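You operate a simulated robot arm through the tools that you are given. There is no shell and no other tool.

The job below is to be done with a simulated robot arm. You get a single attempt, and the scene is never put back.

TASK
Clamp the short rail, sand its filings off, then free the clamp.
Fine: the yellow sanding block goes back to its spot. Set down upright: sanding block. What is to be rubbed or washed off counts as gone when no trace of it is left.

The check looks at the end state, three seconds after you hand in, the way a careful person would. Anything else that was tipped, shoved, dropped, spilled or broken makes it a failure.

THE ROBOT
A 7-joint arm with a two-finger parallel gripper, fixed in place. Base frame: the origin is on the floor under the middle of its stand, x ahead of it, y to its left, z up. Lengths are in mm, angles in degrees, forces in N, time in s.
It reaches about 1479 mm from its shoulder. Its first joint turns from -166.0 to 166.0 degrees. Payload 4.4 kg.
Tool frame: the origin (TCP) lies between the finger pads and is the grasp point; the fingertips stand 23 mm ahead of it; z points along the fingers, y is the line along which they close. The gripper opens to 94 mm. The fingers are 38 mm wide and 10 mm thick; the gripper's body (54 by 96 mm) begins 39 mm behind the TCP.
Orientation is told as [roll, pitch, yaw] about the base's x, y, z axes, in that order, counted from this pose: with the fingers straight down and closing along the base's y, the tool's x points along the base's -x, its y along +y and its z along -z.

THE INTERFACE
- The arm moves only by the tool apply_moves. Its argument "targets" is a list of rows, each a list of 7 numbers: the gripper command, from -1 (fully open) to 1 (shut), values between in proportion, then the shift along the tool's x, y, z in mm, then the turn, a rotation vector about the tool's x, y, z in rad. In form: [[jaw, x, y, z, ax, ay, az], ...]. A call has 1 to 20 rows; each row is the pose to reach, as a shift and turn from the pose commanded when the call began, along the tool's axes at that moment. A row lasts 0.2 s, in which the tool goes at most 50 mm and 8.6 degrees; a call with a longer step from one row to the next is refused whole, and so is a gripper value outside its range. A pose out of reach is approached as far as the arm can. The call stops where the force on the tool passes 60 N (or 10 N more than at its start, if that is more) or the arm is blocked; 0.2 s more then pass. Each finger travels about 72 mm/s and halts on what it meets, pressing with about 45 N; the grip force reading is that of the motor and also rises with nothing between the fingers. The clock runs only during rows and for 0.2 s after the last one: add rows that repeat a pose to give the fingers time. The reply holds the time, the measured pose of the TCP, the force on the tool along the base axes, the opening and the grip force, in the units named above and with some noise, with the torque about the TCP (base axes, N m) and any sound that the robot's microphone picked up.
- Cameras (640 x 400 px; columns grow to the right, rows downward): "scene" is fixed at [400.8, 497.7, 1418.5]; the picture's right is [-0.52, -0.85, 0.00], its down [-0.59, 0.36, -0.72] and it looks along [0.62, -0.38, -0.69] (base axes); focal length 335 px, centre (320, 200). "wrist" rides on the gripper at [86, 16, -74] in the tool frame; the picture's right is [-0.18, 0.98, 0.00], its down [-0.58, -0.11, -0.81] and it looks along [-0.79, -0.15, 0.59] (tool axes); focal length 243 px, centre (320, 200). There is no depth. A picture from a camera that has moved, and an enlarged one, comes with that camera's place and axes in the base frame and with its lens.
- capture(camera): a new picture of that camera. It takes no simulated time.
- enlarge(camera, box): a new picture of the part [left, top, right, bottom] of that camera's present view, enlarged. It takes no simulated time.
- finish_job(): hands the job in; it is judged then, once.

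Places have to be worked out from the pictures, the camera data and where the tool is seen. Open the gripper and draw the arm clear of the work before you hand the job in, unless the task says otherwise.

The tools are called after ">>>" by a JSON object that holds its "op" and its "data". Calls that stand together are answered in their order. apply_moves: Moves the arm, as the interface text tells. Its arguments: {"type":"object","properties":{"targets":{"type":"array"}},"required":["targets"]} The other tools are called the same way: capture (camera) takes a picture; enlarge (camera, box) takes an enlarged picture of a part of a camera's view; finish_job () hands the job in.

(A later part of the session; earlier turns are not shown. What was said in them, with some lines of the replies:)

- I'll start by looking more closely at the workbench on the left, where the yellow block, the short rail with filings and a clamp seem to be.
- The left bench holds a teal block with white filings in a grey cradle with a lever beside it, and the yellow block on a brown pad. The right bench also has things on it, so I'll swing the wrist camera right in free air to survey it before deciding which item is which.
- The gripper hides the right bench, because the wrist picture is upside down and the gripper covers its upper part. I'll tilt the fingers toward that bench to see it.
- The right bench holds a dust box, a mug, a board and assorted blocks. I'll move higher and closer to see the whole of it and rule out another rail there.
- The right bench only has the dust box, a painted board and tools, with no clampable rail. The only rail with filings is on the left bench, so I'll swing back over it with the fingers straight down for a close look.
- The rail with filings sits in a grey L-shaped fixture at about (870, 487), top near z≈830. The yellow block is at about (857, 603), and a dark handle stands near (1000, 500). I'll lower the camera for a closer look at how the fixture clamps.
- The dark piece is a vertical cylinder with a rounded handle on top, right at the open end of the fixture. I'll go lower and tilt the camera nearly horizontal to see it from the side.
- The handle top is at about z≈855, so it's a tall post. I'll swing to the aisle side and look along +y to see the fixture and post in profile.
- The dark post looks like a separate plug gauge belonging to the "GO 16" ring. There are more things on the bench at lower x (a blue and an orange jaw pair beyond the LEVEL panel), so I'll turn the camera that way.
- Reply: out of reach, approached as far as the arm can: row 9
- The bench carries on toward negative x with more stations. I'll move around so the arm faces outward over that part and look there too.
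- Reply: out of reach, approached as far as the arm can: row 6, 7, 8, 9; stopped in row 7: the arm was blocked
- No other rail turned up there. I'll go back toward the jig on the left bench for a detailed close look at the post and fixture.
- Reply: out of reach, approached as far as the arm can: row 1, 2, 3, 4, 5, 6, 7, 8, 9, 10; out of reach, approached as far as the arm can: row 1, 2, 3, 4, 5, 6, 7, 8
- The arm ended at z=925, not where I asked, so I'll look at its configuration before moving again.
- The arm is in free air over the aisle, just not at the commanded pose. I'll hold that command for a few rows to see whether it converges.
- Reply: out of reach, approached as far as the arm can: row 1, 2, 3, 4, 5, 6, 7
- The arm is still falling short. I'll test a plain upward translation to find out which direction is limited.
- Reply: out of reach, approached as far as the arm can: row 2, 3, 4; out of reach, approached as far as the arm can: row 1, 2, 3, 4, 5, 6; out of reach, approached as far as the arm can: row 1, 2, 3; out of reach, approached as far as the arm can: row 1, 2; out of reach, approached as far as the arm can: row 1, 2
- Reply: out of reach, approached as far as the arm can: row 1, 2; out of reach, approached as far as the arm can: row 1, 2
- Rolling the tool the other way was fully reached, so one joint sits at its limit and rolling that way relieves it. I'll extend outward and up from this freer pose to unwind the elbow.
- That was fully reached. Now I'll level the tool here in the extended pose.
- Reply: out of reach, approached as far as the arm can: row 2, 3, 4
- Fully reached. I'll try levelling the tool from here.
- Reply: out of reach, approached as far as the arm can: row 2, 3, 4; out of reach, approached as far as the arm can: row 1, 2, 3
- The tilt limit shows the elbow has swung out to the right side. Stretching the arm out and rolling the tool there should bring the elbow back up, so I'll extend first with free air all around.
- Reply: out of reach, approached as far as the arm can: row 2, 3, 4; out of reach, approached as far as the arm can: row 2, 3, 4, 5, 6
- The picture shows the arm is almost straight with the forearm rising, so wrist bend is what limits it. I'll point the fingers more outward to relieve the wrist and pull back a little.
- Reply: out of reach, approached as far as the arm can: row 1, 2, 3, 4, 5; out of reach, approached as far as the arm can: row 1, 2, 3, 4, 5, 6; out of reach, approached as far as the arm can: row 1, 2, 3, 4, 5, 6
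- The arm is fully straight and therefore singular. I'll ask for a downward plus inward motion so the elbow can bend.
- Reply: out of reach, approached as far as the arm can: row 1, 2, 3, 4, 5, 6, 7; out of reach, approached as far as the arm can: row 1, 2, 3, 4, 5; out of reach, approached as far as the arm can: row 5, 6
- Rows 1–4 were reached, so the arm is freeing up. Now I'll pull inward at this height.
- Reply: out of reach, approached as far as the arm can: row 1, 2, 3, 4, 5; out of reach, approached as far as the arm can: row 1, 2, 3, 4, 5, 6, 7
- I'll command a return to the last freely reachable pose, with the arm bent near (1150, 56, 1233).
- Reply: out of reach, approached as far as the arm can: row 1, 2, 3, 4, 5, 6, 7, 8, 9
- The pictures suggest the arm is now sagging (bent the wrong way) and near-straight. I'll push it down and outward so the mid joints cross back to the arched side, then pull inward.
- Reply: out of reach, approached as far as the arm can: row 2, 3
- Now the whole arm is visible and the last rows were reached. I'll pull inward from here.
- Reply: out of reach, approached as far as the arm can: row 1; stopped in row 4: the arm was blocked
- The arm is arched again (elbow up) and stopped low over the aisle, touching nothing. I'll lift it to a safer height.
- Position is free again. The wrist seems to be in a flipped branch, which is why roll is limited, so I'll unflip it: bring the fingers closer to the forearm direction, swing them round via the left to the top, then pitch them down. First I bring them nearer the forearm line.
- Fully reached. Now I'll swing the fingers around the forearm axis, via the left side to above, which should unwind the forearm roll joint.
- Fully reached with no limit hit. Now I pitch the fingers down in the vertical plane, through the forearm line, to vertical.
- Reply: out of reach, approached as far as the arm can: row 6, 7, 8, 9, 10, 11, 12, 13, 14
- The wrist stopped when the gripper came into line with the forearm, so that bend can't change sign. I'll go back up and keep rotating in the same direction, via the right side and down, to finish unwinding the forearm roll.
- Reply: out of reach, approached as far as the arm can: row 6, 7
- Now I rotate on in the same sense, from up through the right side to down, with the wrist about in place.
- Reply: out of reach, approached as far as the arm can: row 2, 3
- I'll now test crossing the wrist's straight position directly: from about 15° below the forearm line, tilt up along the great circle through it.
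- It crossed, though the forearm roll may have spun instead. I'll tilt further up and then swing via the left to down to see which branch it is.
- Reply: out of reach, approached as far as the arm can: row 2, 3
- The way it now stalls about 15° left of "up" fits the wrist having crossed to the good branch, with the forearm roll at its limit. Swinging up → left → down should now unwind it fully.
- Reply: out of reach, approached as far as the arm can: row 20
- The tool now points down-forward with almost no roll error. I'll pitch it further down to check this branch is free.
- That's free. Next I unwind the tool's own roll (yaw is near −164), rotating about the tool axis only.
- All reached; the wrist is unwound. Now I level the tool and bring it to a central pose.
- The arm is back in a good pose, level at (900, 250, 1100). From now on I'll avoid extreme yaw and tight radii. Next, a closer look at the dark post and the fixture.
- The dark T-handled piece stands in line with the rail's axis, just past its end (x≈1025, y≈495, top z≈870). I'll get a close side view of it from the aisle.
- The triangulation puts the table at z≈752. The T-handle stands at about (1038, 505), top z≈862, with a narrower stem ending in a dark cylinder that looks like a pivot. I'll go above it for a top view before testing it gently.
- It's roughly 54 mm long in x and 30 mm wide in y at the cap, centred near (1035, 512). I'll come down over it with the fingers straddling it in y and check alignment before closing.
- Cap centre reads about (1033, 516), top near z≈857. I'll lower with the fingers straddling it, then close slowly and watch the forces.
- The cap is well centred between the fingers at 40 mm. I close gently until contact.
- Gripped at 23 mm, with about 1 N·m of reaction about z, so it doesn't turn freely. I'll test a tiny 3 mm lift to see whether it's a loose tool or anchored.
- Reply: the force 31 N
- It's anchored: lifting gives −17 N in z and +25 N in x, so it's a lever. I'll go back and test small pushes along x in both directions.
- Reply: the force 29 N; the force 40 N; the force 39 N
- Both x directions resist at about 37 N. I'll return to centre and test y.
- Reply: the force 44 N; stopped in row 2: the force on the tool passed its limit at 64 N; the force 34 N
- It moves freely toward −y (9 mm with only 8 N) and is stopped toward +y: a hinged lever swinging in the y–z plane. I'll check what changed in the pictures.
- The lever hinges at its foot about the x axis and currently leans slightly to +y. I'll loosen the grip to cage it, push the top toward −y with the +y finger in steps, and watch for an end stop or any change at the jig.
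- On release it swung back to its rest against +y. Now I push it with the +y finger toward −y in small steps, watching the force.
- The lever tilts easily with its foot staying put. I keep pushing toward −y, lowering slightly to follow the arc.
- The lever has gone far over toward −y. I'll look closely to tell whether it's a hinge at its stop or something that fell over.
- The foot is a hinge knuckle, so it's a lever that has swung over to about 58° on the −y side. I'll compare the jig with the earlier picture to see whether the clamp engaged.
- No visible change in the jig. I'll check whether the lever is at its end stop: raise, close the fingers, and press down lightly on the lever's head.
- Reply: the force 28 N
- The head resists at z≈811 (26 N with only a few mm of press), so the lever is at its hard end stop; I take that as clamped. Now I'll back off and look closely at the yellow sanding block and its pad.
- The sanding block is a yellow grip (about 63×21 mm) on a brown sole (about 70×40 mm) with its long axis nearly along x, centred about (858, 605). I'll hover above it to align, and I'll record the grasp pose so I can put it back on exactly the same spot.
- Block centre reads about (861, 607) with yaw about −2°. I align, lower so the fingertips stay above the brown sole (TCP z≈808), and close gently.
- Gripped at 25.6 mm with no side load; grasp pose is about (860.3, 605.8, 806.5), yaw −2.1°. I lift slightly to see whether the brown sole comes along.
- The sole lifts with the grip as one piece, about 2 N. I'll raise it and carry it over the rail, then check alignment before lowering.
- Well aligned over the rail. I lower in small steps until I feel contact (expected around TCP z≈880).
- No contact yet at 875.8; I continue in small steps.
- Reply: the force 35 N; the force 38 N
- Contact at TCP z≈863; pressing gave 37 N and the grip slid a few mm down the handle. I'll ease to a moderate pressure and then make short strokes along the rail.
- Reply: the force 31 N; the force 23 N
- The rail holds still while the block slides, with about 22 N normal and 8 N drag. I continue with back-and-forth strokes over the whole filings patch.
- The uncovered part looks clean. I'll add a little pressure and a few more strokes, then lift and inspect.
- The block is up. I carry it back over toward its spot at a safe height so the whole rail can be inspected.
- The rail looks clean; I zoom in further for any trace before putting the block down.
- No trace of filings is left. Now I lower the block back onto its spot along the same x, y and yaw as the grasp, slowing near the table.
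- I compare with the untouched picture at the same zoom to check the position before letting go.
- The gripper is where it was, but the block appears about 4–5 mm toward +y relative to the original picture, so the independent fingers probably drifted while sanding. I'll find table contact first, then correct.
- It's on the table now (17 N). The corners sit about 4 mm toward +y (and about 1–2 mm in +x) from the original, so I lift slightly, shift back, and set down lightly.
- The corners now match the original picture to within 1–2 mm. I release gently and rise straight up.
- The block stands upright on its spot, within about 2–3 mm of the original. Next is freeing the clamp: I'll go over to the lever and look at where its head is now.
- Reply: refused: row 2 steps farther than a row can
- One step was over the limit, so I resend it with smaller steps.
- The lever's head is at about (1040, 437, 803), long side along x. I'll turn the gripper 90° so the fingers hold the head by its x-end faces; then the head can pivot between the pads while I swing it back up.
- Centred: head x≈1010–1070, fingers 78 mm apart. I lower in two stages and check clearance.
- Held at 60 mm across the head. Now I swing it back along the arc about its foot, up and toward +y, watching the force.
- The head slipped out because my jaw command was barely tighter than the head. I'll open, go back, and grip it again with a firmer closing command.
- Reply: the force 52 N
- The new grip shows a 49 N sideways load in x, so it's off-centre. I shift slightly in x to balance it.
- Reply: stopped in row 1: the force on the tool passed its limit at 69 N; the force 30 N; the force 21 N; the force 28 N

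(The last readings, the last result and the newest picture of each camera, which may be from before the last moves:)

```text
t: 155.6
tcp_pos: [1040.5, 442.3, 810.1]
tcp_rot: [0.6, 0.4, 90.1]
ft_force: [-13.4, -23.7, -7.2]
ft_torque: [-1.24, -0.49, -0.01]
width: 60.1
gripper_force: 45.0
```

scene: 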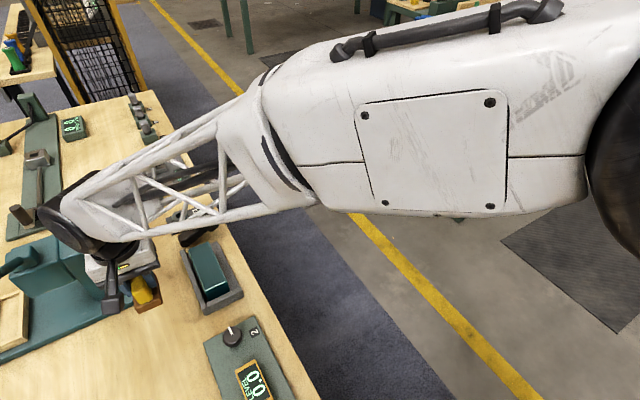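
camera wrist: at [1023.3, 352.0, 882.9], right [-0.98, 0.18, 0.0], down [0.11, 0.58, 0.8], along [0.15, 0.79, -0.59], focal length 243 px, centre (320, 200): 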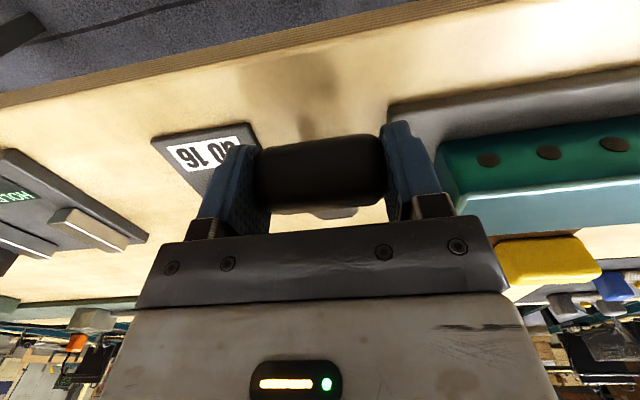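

It's moving with about 25 N resistance; I continue in small steps and check that the lever follows.

>>> {"op": "apply_moves", "data": {"targets": [[0.3, -2.5, 0, -2.8, 0, 0, 0], [0.3, -5, 0, -5.2, 0, 0, 0]]}}

>>> {"op": "capture", "data": {"camera": "wrist"}}

>>> {"op": "enlarge", "data": {"camera": "scene", "box": [130, 160, 270, 270]}}

```text
t: 156.2
tcp_pos: [1040.7, 449.3, 817.3]
tcp_rot: [0.4, 0.3, 90.0]
ft_force: [-3.0, -14.5, -11.1]
ft_torque: [-1.25, -0.52, -0.1]
width: 59.8
gripper_force: 45.4
```

```text
taken
camera wrist: at [1024.1, 362.5, 894.6], right [-0.98, 0.18, 0.01], down [0.12, 0.59, 0.8], along [0.14, 0.79, -0.6], focal length 243 px, centre (320, 200)
```

wrist: 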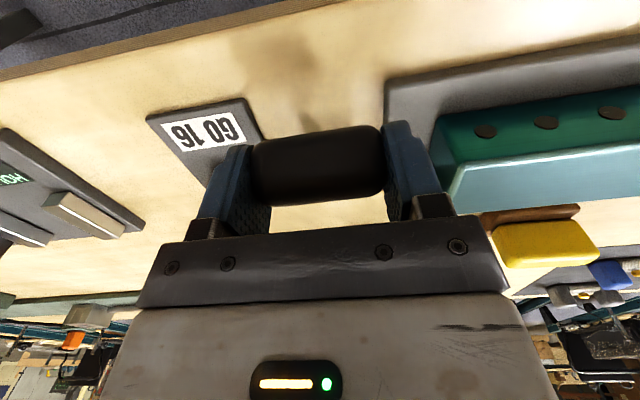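

```text
3.64 times, centred on (200, 215) of scene
camera zoom: at [400.8, 497.7, 1418.5], right [-0.52, -0.85, 0.0], down [-0.59, 0.36, -0.72], along [0.62, -0.38, -0.69], focal length 1217 px, centre (756, 146)
```

zoom: 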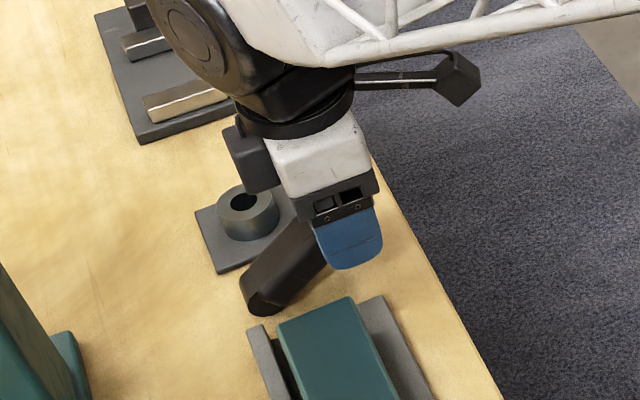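

The lever follows. I keep going along the arc.

>>> {"op": "apply_moves", "data": {"targets": [[0.3, -5, 0, -4.4, 0, 0, 0], [0.3, -10, 0, -8.4, 0, 0, 0], [0.3, -16, 0, -12, 0, 0, 0], [0.3, -21.8, 0, -15.2, 0, 0, 0]]}}

>>> {"op": "apply_moves", "data": {"targets": [[0.3, -6, 0, -2.5, 0, 0, 0], [0.3, -12.8, 0, -4.6, 0, 0, 0], [0.3, -19, 0, -6, 0, 0, 0], [0.3, -26, 0, -7, 0, 0, 0]]}}

>>> {"op": "enlarge", "data": {"camera": "scene", "box": [130, 160, 270, 270]}}

```text
t: 157.2
tcp_pos: [1040.1, 470.1, 834.9]
tcp_rot: [0.5, 0.3, 90.0]
ft_force: [-28.6, -23.4, 8.0]
ft_torque: [-1.27, -0.25, 0.21]
width: 59.7
gripper_force: 44.7
```

```text
t: 158.2
tcp_pos: [1041.0, 499.2, 839.5]
tcp_rot: [0.5, 0.3, 90.1]
ft_force: [-28.2, -13.9, 14.0]
ft_torque: [-0.82, -0.45, 0.11]
width: 59.7
gripper_force: 45.3
```

```text
3.64 times, centred on (200, 215) of scene
camera zoom: at [400.8, 497.7, 1418.5], right [-0.52, -0.85, 0.0], down [-0.59, 0.36, -0.72], along [0.62, -0.38, -0.69], focal length 1217 px, centre (756, 146)
```

zoom: 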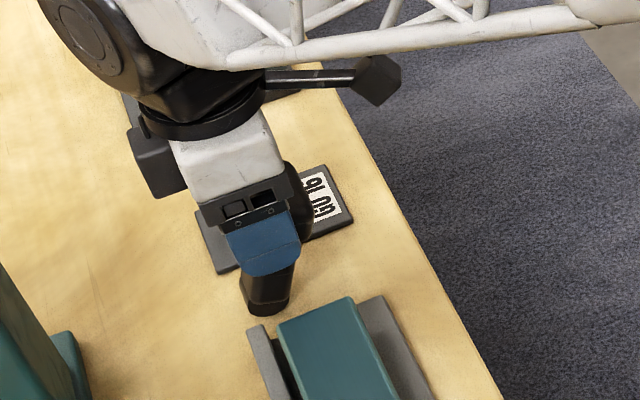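

Almost upright. I push on past vertical toward its original rest on the +y side (around y≈517).

>>> {"op": "apply_moves", "data": {"targets": [[0.3, -6, 0, 0, 0, 0, 0], [0.3, -11, 0, 0.5, 0, 0, 0], [0.3, -16, 0, 1, 0, 0, 0]]}}

>>> {"op": "apply_moves", "data": {"targets": [[0.3, -3, 0, 0.3, 0, 0, 0], [0.3, -5, 0, 0.5, 0, 0, 0]]}}

>>> {"op": "enlarge", "data": {"camera": "scene", "box": [130, 160, 270, 270]}}

```text
t: 159.0
tcp_pos: [1040.1, 512.4, 840.2]
tcp_rot: [0.6, 0.4, 90.0]
ft_force: [-46.0, -15.5, 22.6]
ft_torque: [-1.24, -0.45, -0.66]
width: 59.9
gripper_force: 44.5
```

```text
t: 159.6
tcp_pos: [1040.9, 517.8, 840.0]
tcp_rot: [0.5, 0.2, 90.0]
ft_force: [-46.2, -14.4, 22.1]
ft_torque: [-1.25, -0.48, -0.67]
width: 60.1
gripper_force: 45.0
```

```text
3.64 times, centred on (200, 215) of scene
camera zoom: at [400.8, 497.7, 1418.5], right [-0.52, -0.85, 0.0], down [-0.59, 0.36, -0.72], along [0.62, -0.38, -0.69], focal length 1217 px, centre (756, 146)
```

zoom: 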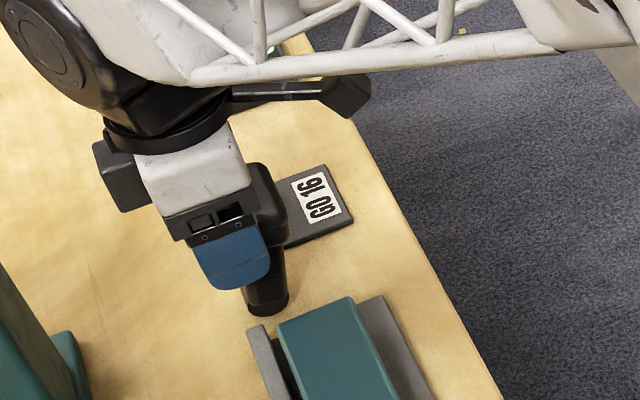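

The gripper seems to have slid past the head. I'll look with the wrist camera.

>>> {"op": "capture", "data": {"camera": "wrist"}}

>>> {"op": "capture", "data": {"camera": "scene"}}

```text
taken
camera wrist: at [1024.0, 431.8, 916.6], right [-0.98, 0.18, 0.01], down [0.12, 0.59, 0.8], along [0.14, 0.79, -0.6], focal length 243 px, centre (320, 200)
```

wrist: 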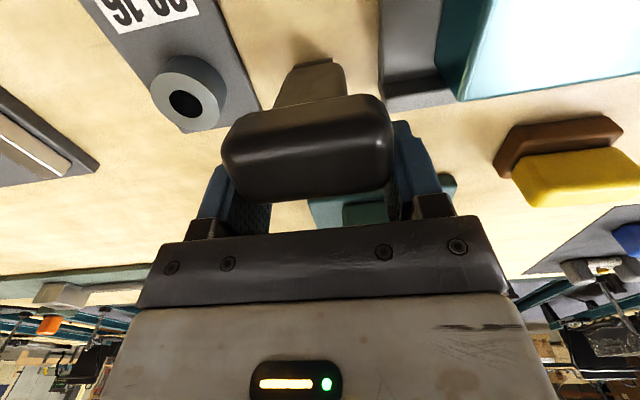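

```text
taken
```

scene: 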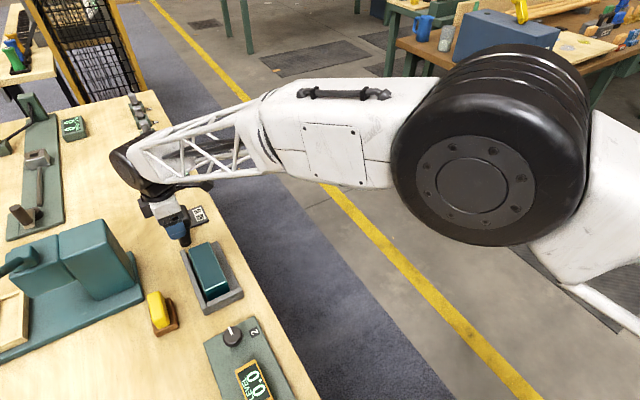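

The lever is now near upright, about 8° short of vertical on the −y side, but the pads slid to its edge. I'll open carefully and see which way it settles.

>>> {"op": "apply_moves", "data": {"targets": [[0, 0, 0.5, 0, 0, 0, 0], [-0.4, 0, 0.5, 0, 0, 0, 0], [-0.7, 0, 0.5, 0, 0, 0, 0]]}}

>>> {"op": "capture", "data": {"camera": "wrist"}}

```text
t: 160.4
tcp_pos: [1039.8, 517.6, 838.7]
tcp_rot: [0.5, 0.3, 89.9]
ft_force: [0.3, 0.2, 0.5]
ft_torque: [-0.04, -0.01, 0.01]
width: 79.9
gripper_force: 0.1
```

```text
taken
camera wrist: at [1023.9, 431.4, 915.5], right [-0.98, 0.18, 0.01], down [0.12, 0.59, 0.8], along [0.14, 0.79, -0.6], focal length 243 px, centre (320, 200)
```

wrist: 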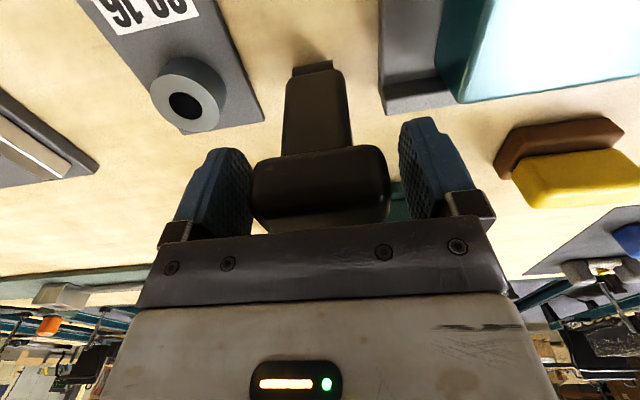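

The lever swung on by itself to the +y side, its original rest. I rise clear and compare with the first picture.

>>> {"op": "apply_moves", "data": {"targets": [[-0.7, 0, 0, -30, 0, 0, 0], [-0.7, 0, 0, -70, 0, 0, 0], [-0.8, 0, 0, -110, 0, 0, 0], [-1, 20, 0, -145, 0, 0, 0], [-1, 60, 0, -160, 0, 0, 0], [-1, 100, 0, -160, 0, 0, 0], [-1, 140, 0, -160, 0, 0, 0]]}}

>>> {"op": "enlarge", "data": {"camera": "scene", "box": [150, 190, 250, 265]}}

>>> {"op": "capture", "data": {"camera": "scene"}}

>>> {"op": "capture", "data": {"camera": "wrist"}}

```text
t: 162.0
tcp_pos: [1039.6, 378.2, 1000.9]
tcp_rot: [0.5, 0.3, 90.1]
ft_force: [0.0, -0.9, 0.3]
ft_torque: [0.02, -0.01, 0.0]
width: 94.0
gripper_force: 0.0
```

```text
5.33 times, centred on (200, 228) of scene
camera zoom: at [400.8, 497.7, 1418.5], right [-0.52, -0.85, 0.0], down [-0.59, 0.36, -0.72], along [0.62, -0.38, -0.69], focal length 1784 px, centre (960, 53)
```

zoom: 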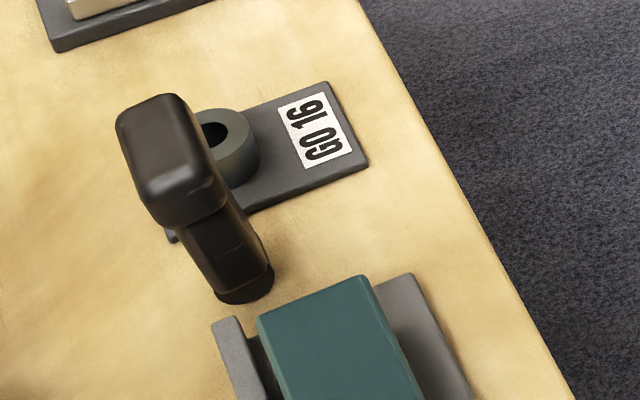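

```text
taken
```

scene: 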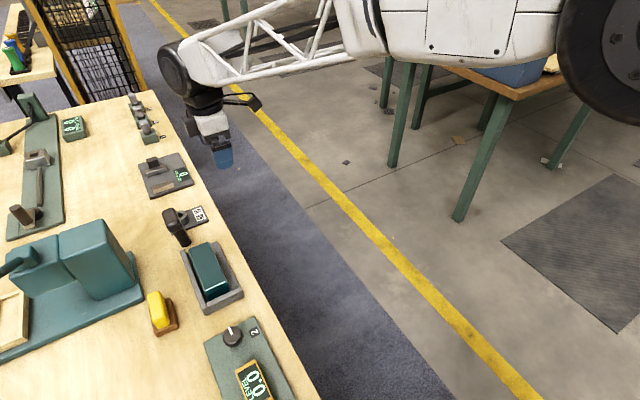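

```text
taken
camera wrist: at [1023.7, 292.2, 1077.0], right [-0.98, 0.18, 0.01], down [0.12, 0.59, 0.8], along [0.14, 0.79, -0.6], focal length 243 px, centre (320, 200)
```

wrist: 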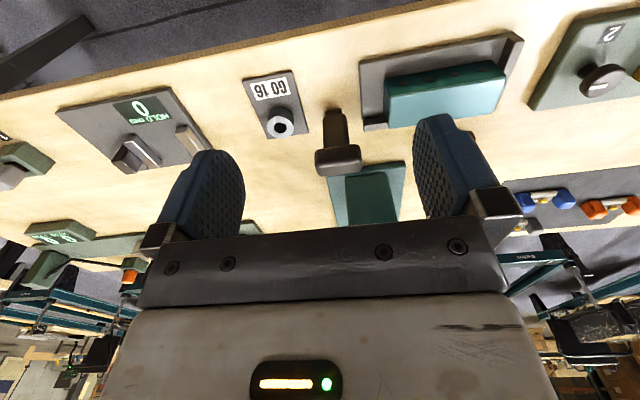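

The lever matches the original picture exactly, so the clamp is free, and the rail is clean. I'll compare the sanding block's spot with the untouched view at the same zoom.

>>> {"op": "enlarge", "data": {"camera": "scene", "box": [130, 190, 290, 340]}}

>>> {"op": "enlarge", "data": {"camera": "scene", "box": [120, 270, 210, 345]}}

>>> {"op": "enlarge", "data": {"camera": "scene", "box": [120, 180, 320, 400]}}

```text
2.67 times, centred on (210, 265) of scene
camera zoom: at [400.8, 497.7, 1418.5], right [-0.52, -0.85, 0.0], down [-0.59, 0.36, -0.72], along [0.62, -0.38, -0.69], focal length 892 px, centre (613, 27)
```

zoom: 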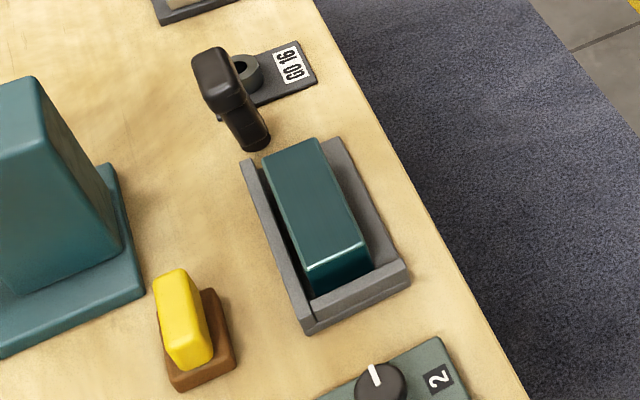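

```text
5.33 times, centred on (165, 308) of scene
camera zoom: at [400.8, 497.7, 1418.5], right [-0.52, -0.85, 0.0], down [-0.59, 0.36, -0.72], along [0.62, -0.38, -0.69], focal length 1784 px, centre (1147, -373)
```

zoom: 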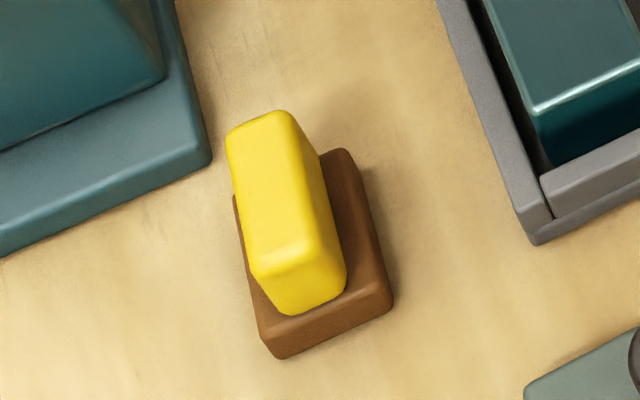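

```text
1.82 times, centred on (220, 290) of scene
camera zoom: at [400.8, 497.7, 1418.5], right [-0.52, -0.85, 0.0], down [-0.59, 0.36, -0.72], along [0.62, -0.38, -0.69], focal length 608 px, centre (502, 36)
```

zoom: 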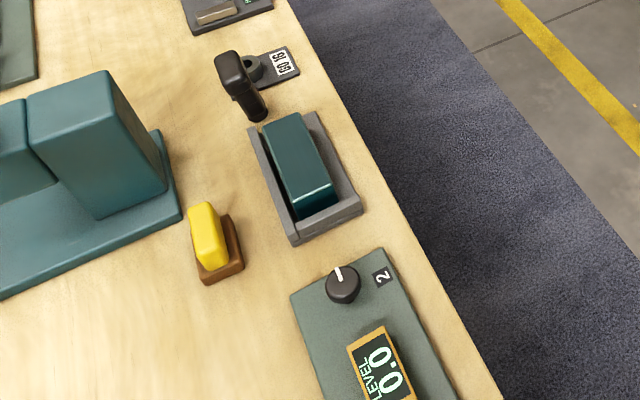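

Block position matches to about 2 mm. One last close look at the rail top from the other side for faint traces.

>>> {"op": "enlarge", "data": {"camera": "wrist", "box": [350, 30, 530, 140]}}

>>> {"op": "enlarge", "data": {"camera": "scene", "box": [180, 235, 240, 300]}}

```text
3.56 times, centred on (440, 85) of wrist
camera zoom: at [1023.7, 292.2, 1077.0], right [-0.98, 0.18, 0.01], down [0.12, 0.59, 0.8], along [0.14, 0.79, -0.6], focal length 863 px, centre (-107, 609)
```

zoom: 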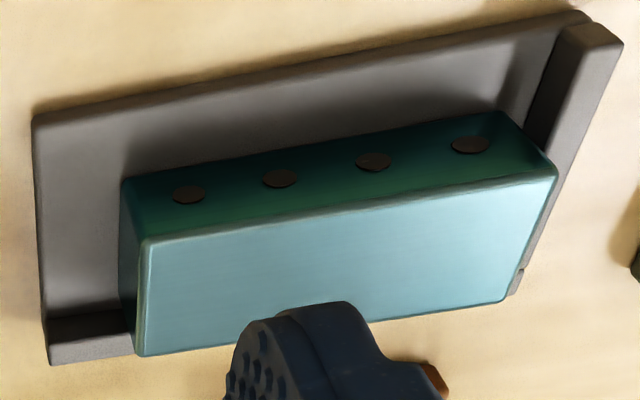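

```text
6.15 times, centred on (210, 268) of scene
camera zoom: at [400.8, 497.7, 1418.5], right [-0.52, -0.85, 0.0], down [-0.59, 0.36, -0.72], along [0.62, -0.38, -0.69], focal length 2059 px, centre (997, -215)
```

zoom: 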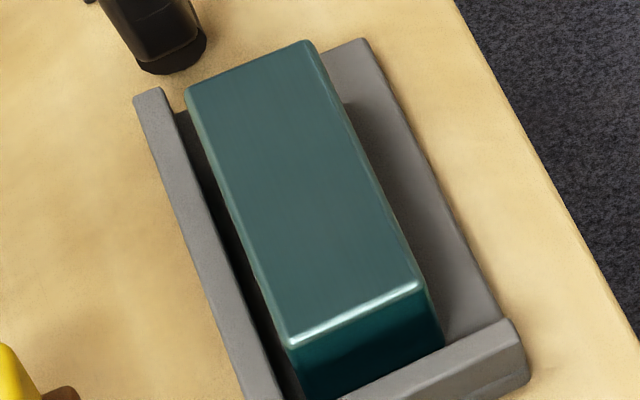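

The rail is spotless from both sides. I draw the arm well clear over the aisle with the gripper open before handing in.

>>> {"op": "apply_moves", "data": {"targets": [[-1, 21, 17, -11, 0, 0, 0.143], [-1, 42, 35, -22, 0, 0, 0.286], [-1, 63, 52, -33, 0, 0, 0.428], [-1, 84, 69, -44, 0, 0, 0.571], [-1, 105, 86, -55, 0, 0, 0.714], [-1, 125, 104, -65, 0, 0, 0.857], [-1, 146, 121, -76, 0, 0, 1.0], [-1, 167, 138, -87, 0, 0, 1.142], [-1, 188, 155, -98, 0, 0, 1.285], [-1, 209, 173, -109, 0, 0, 1.428], [-1, 230, 190, -120, 0, 0, 1.571]]}}

>>> {"op": "capture", "data": {"camera": "scene"}}

```text
t: 164.4
tcp_pos: [852.9, 146.6, 1121.1]
tcp_rot: [-0.3, 0.6, -0.2]
ft_force: [0.9, -0.7, 0.2]
ft_torque: [-0.02, -0.02, -0.02]
width: 94.2
gripper_force: 0.2
```

```text
taken
```

scene: 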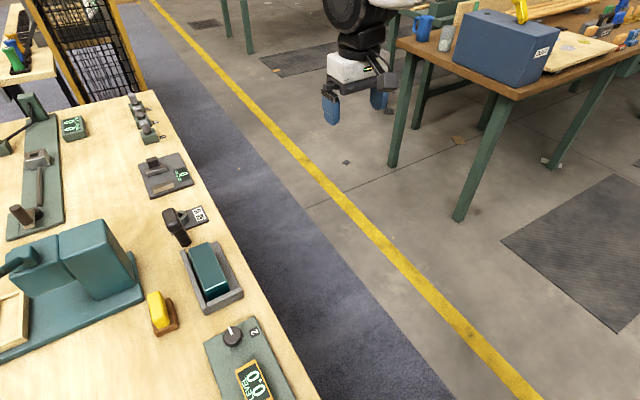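

The end state looks right: the rail is clean, the lever is back at its free rest, the yellow block stands upright on its spot, and nothing else has moved. The arm is clear with the gripper open, so I hand in.

>>> {"op": "finish_job", "data": {}}

```text
The job is handed in.
```

I clamped the short rail, sanded it clean and freed the clamp. The arm was clear with the gripper open when I handed the job in. I don't have the check's verdict.

- **Clamp:** I took the dark lever at the rail's open end to be its clamp, because there was no other clamp near the jig. I swung it to its hard stop before sanding and back afterwards, and it now matches its original picture. Nothing in the jig visibly moved when it engaged. The rail stayed put under about 20–35 N of sanding pressure.
- **Filings:** No trace shows on the rail in close-ups from two sides.
- **Sanding block:** It stands upright within about 2–3 mm of where it started. It had shifted slightly in the fingers during sanding, so I corrected its position before letting go.
- **Everything else:** While looking around for the clamp, the arm got into an awkward joint configuration and took a long detour through open air to recover. It touched nothing, and the final picture shows the rest of the bench as it was.
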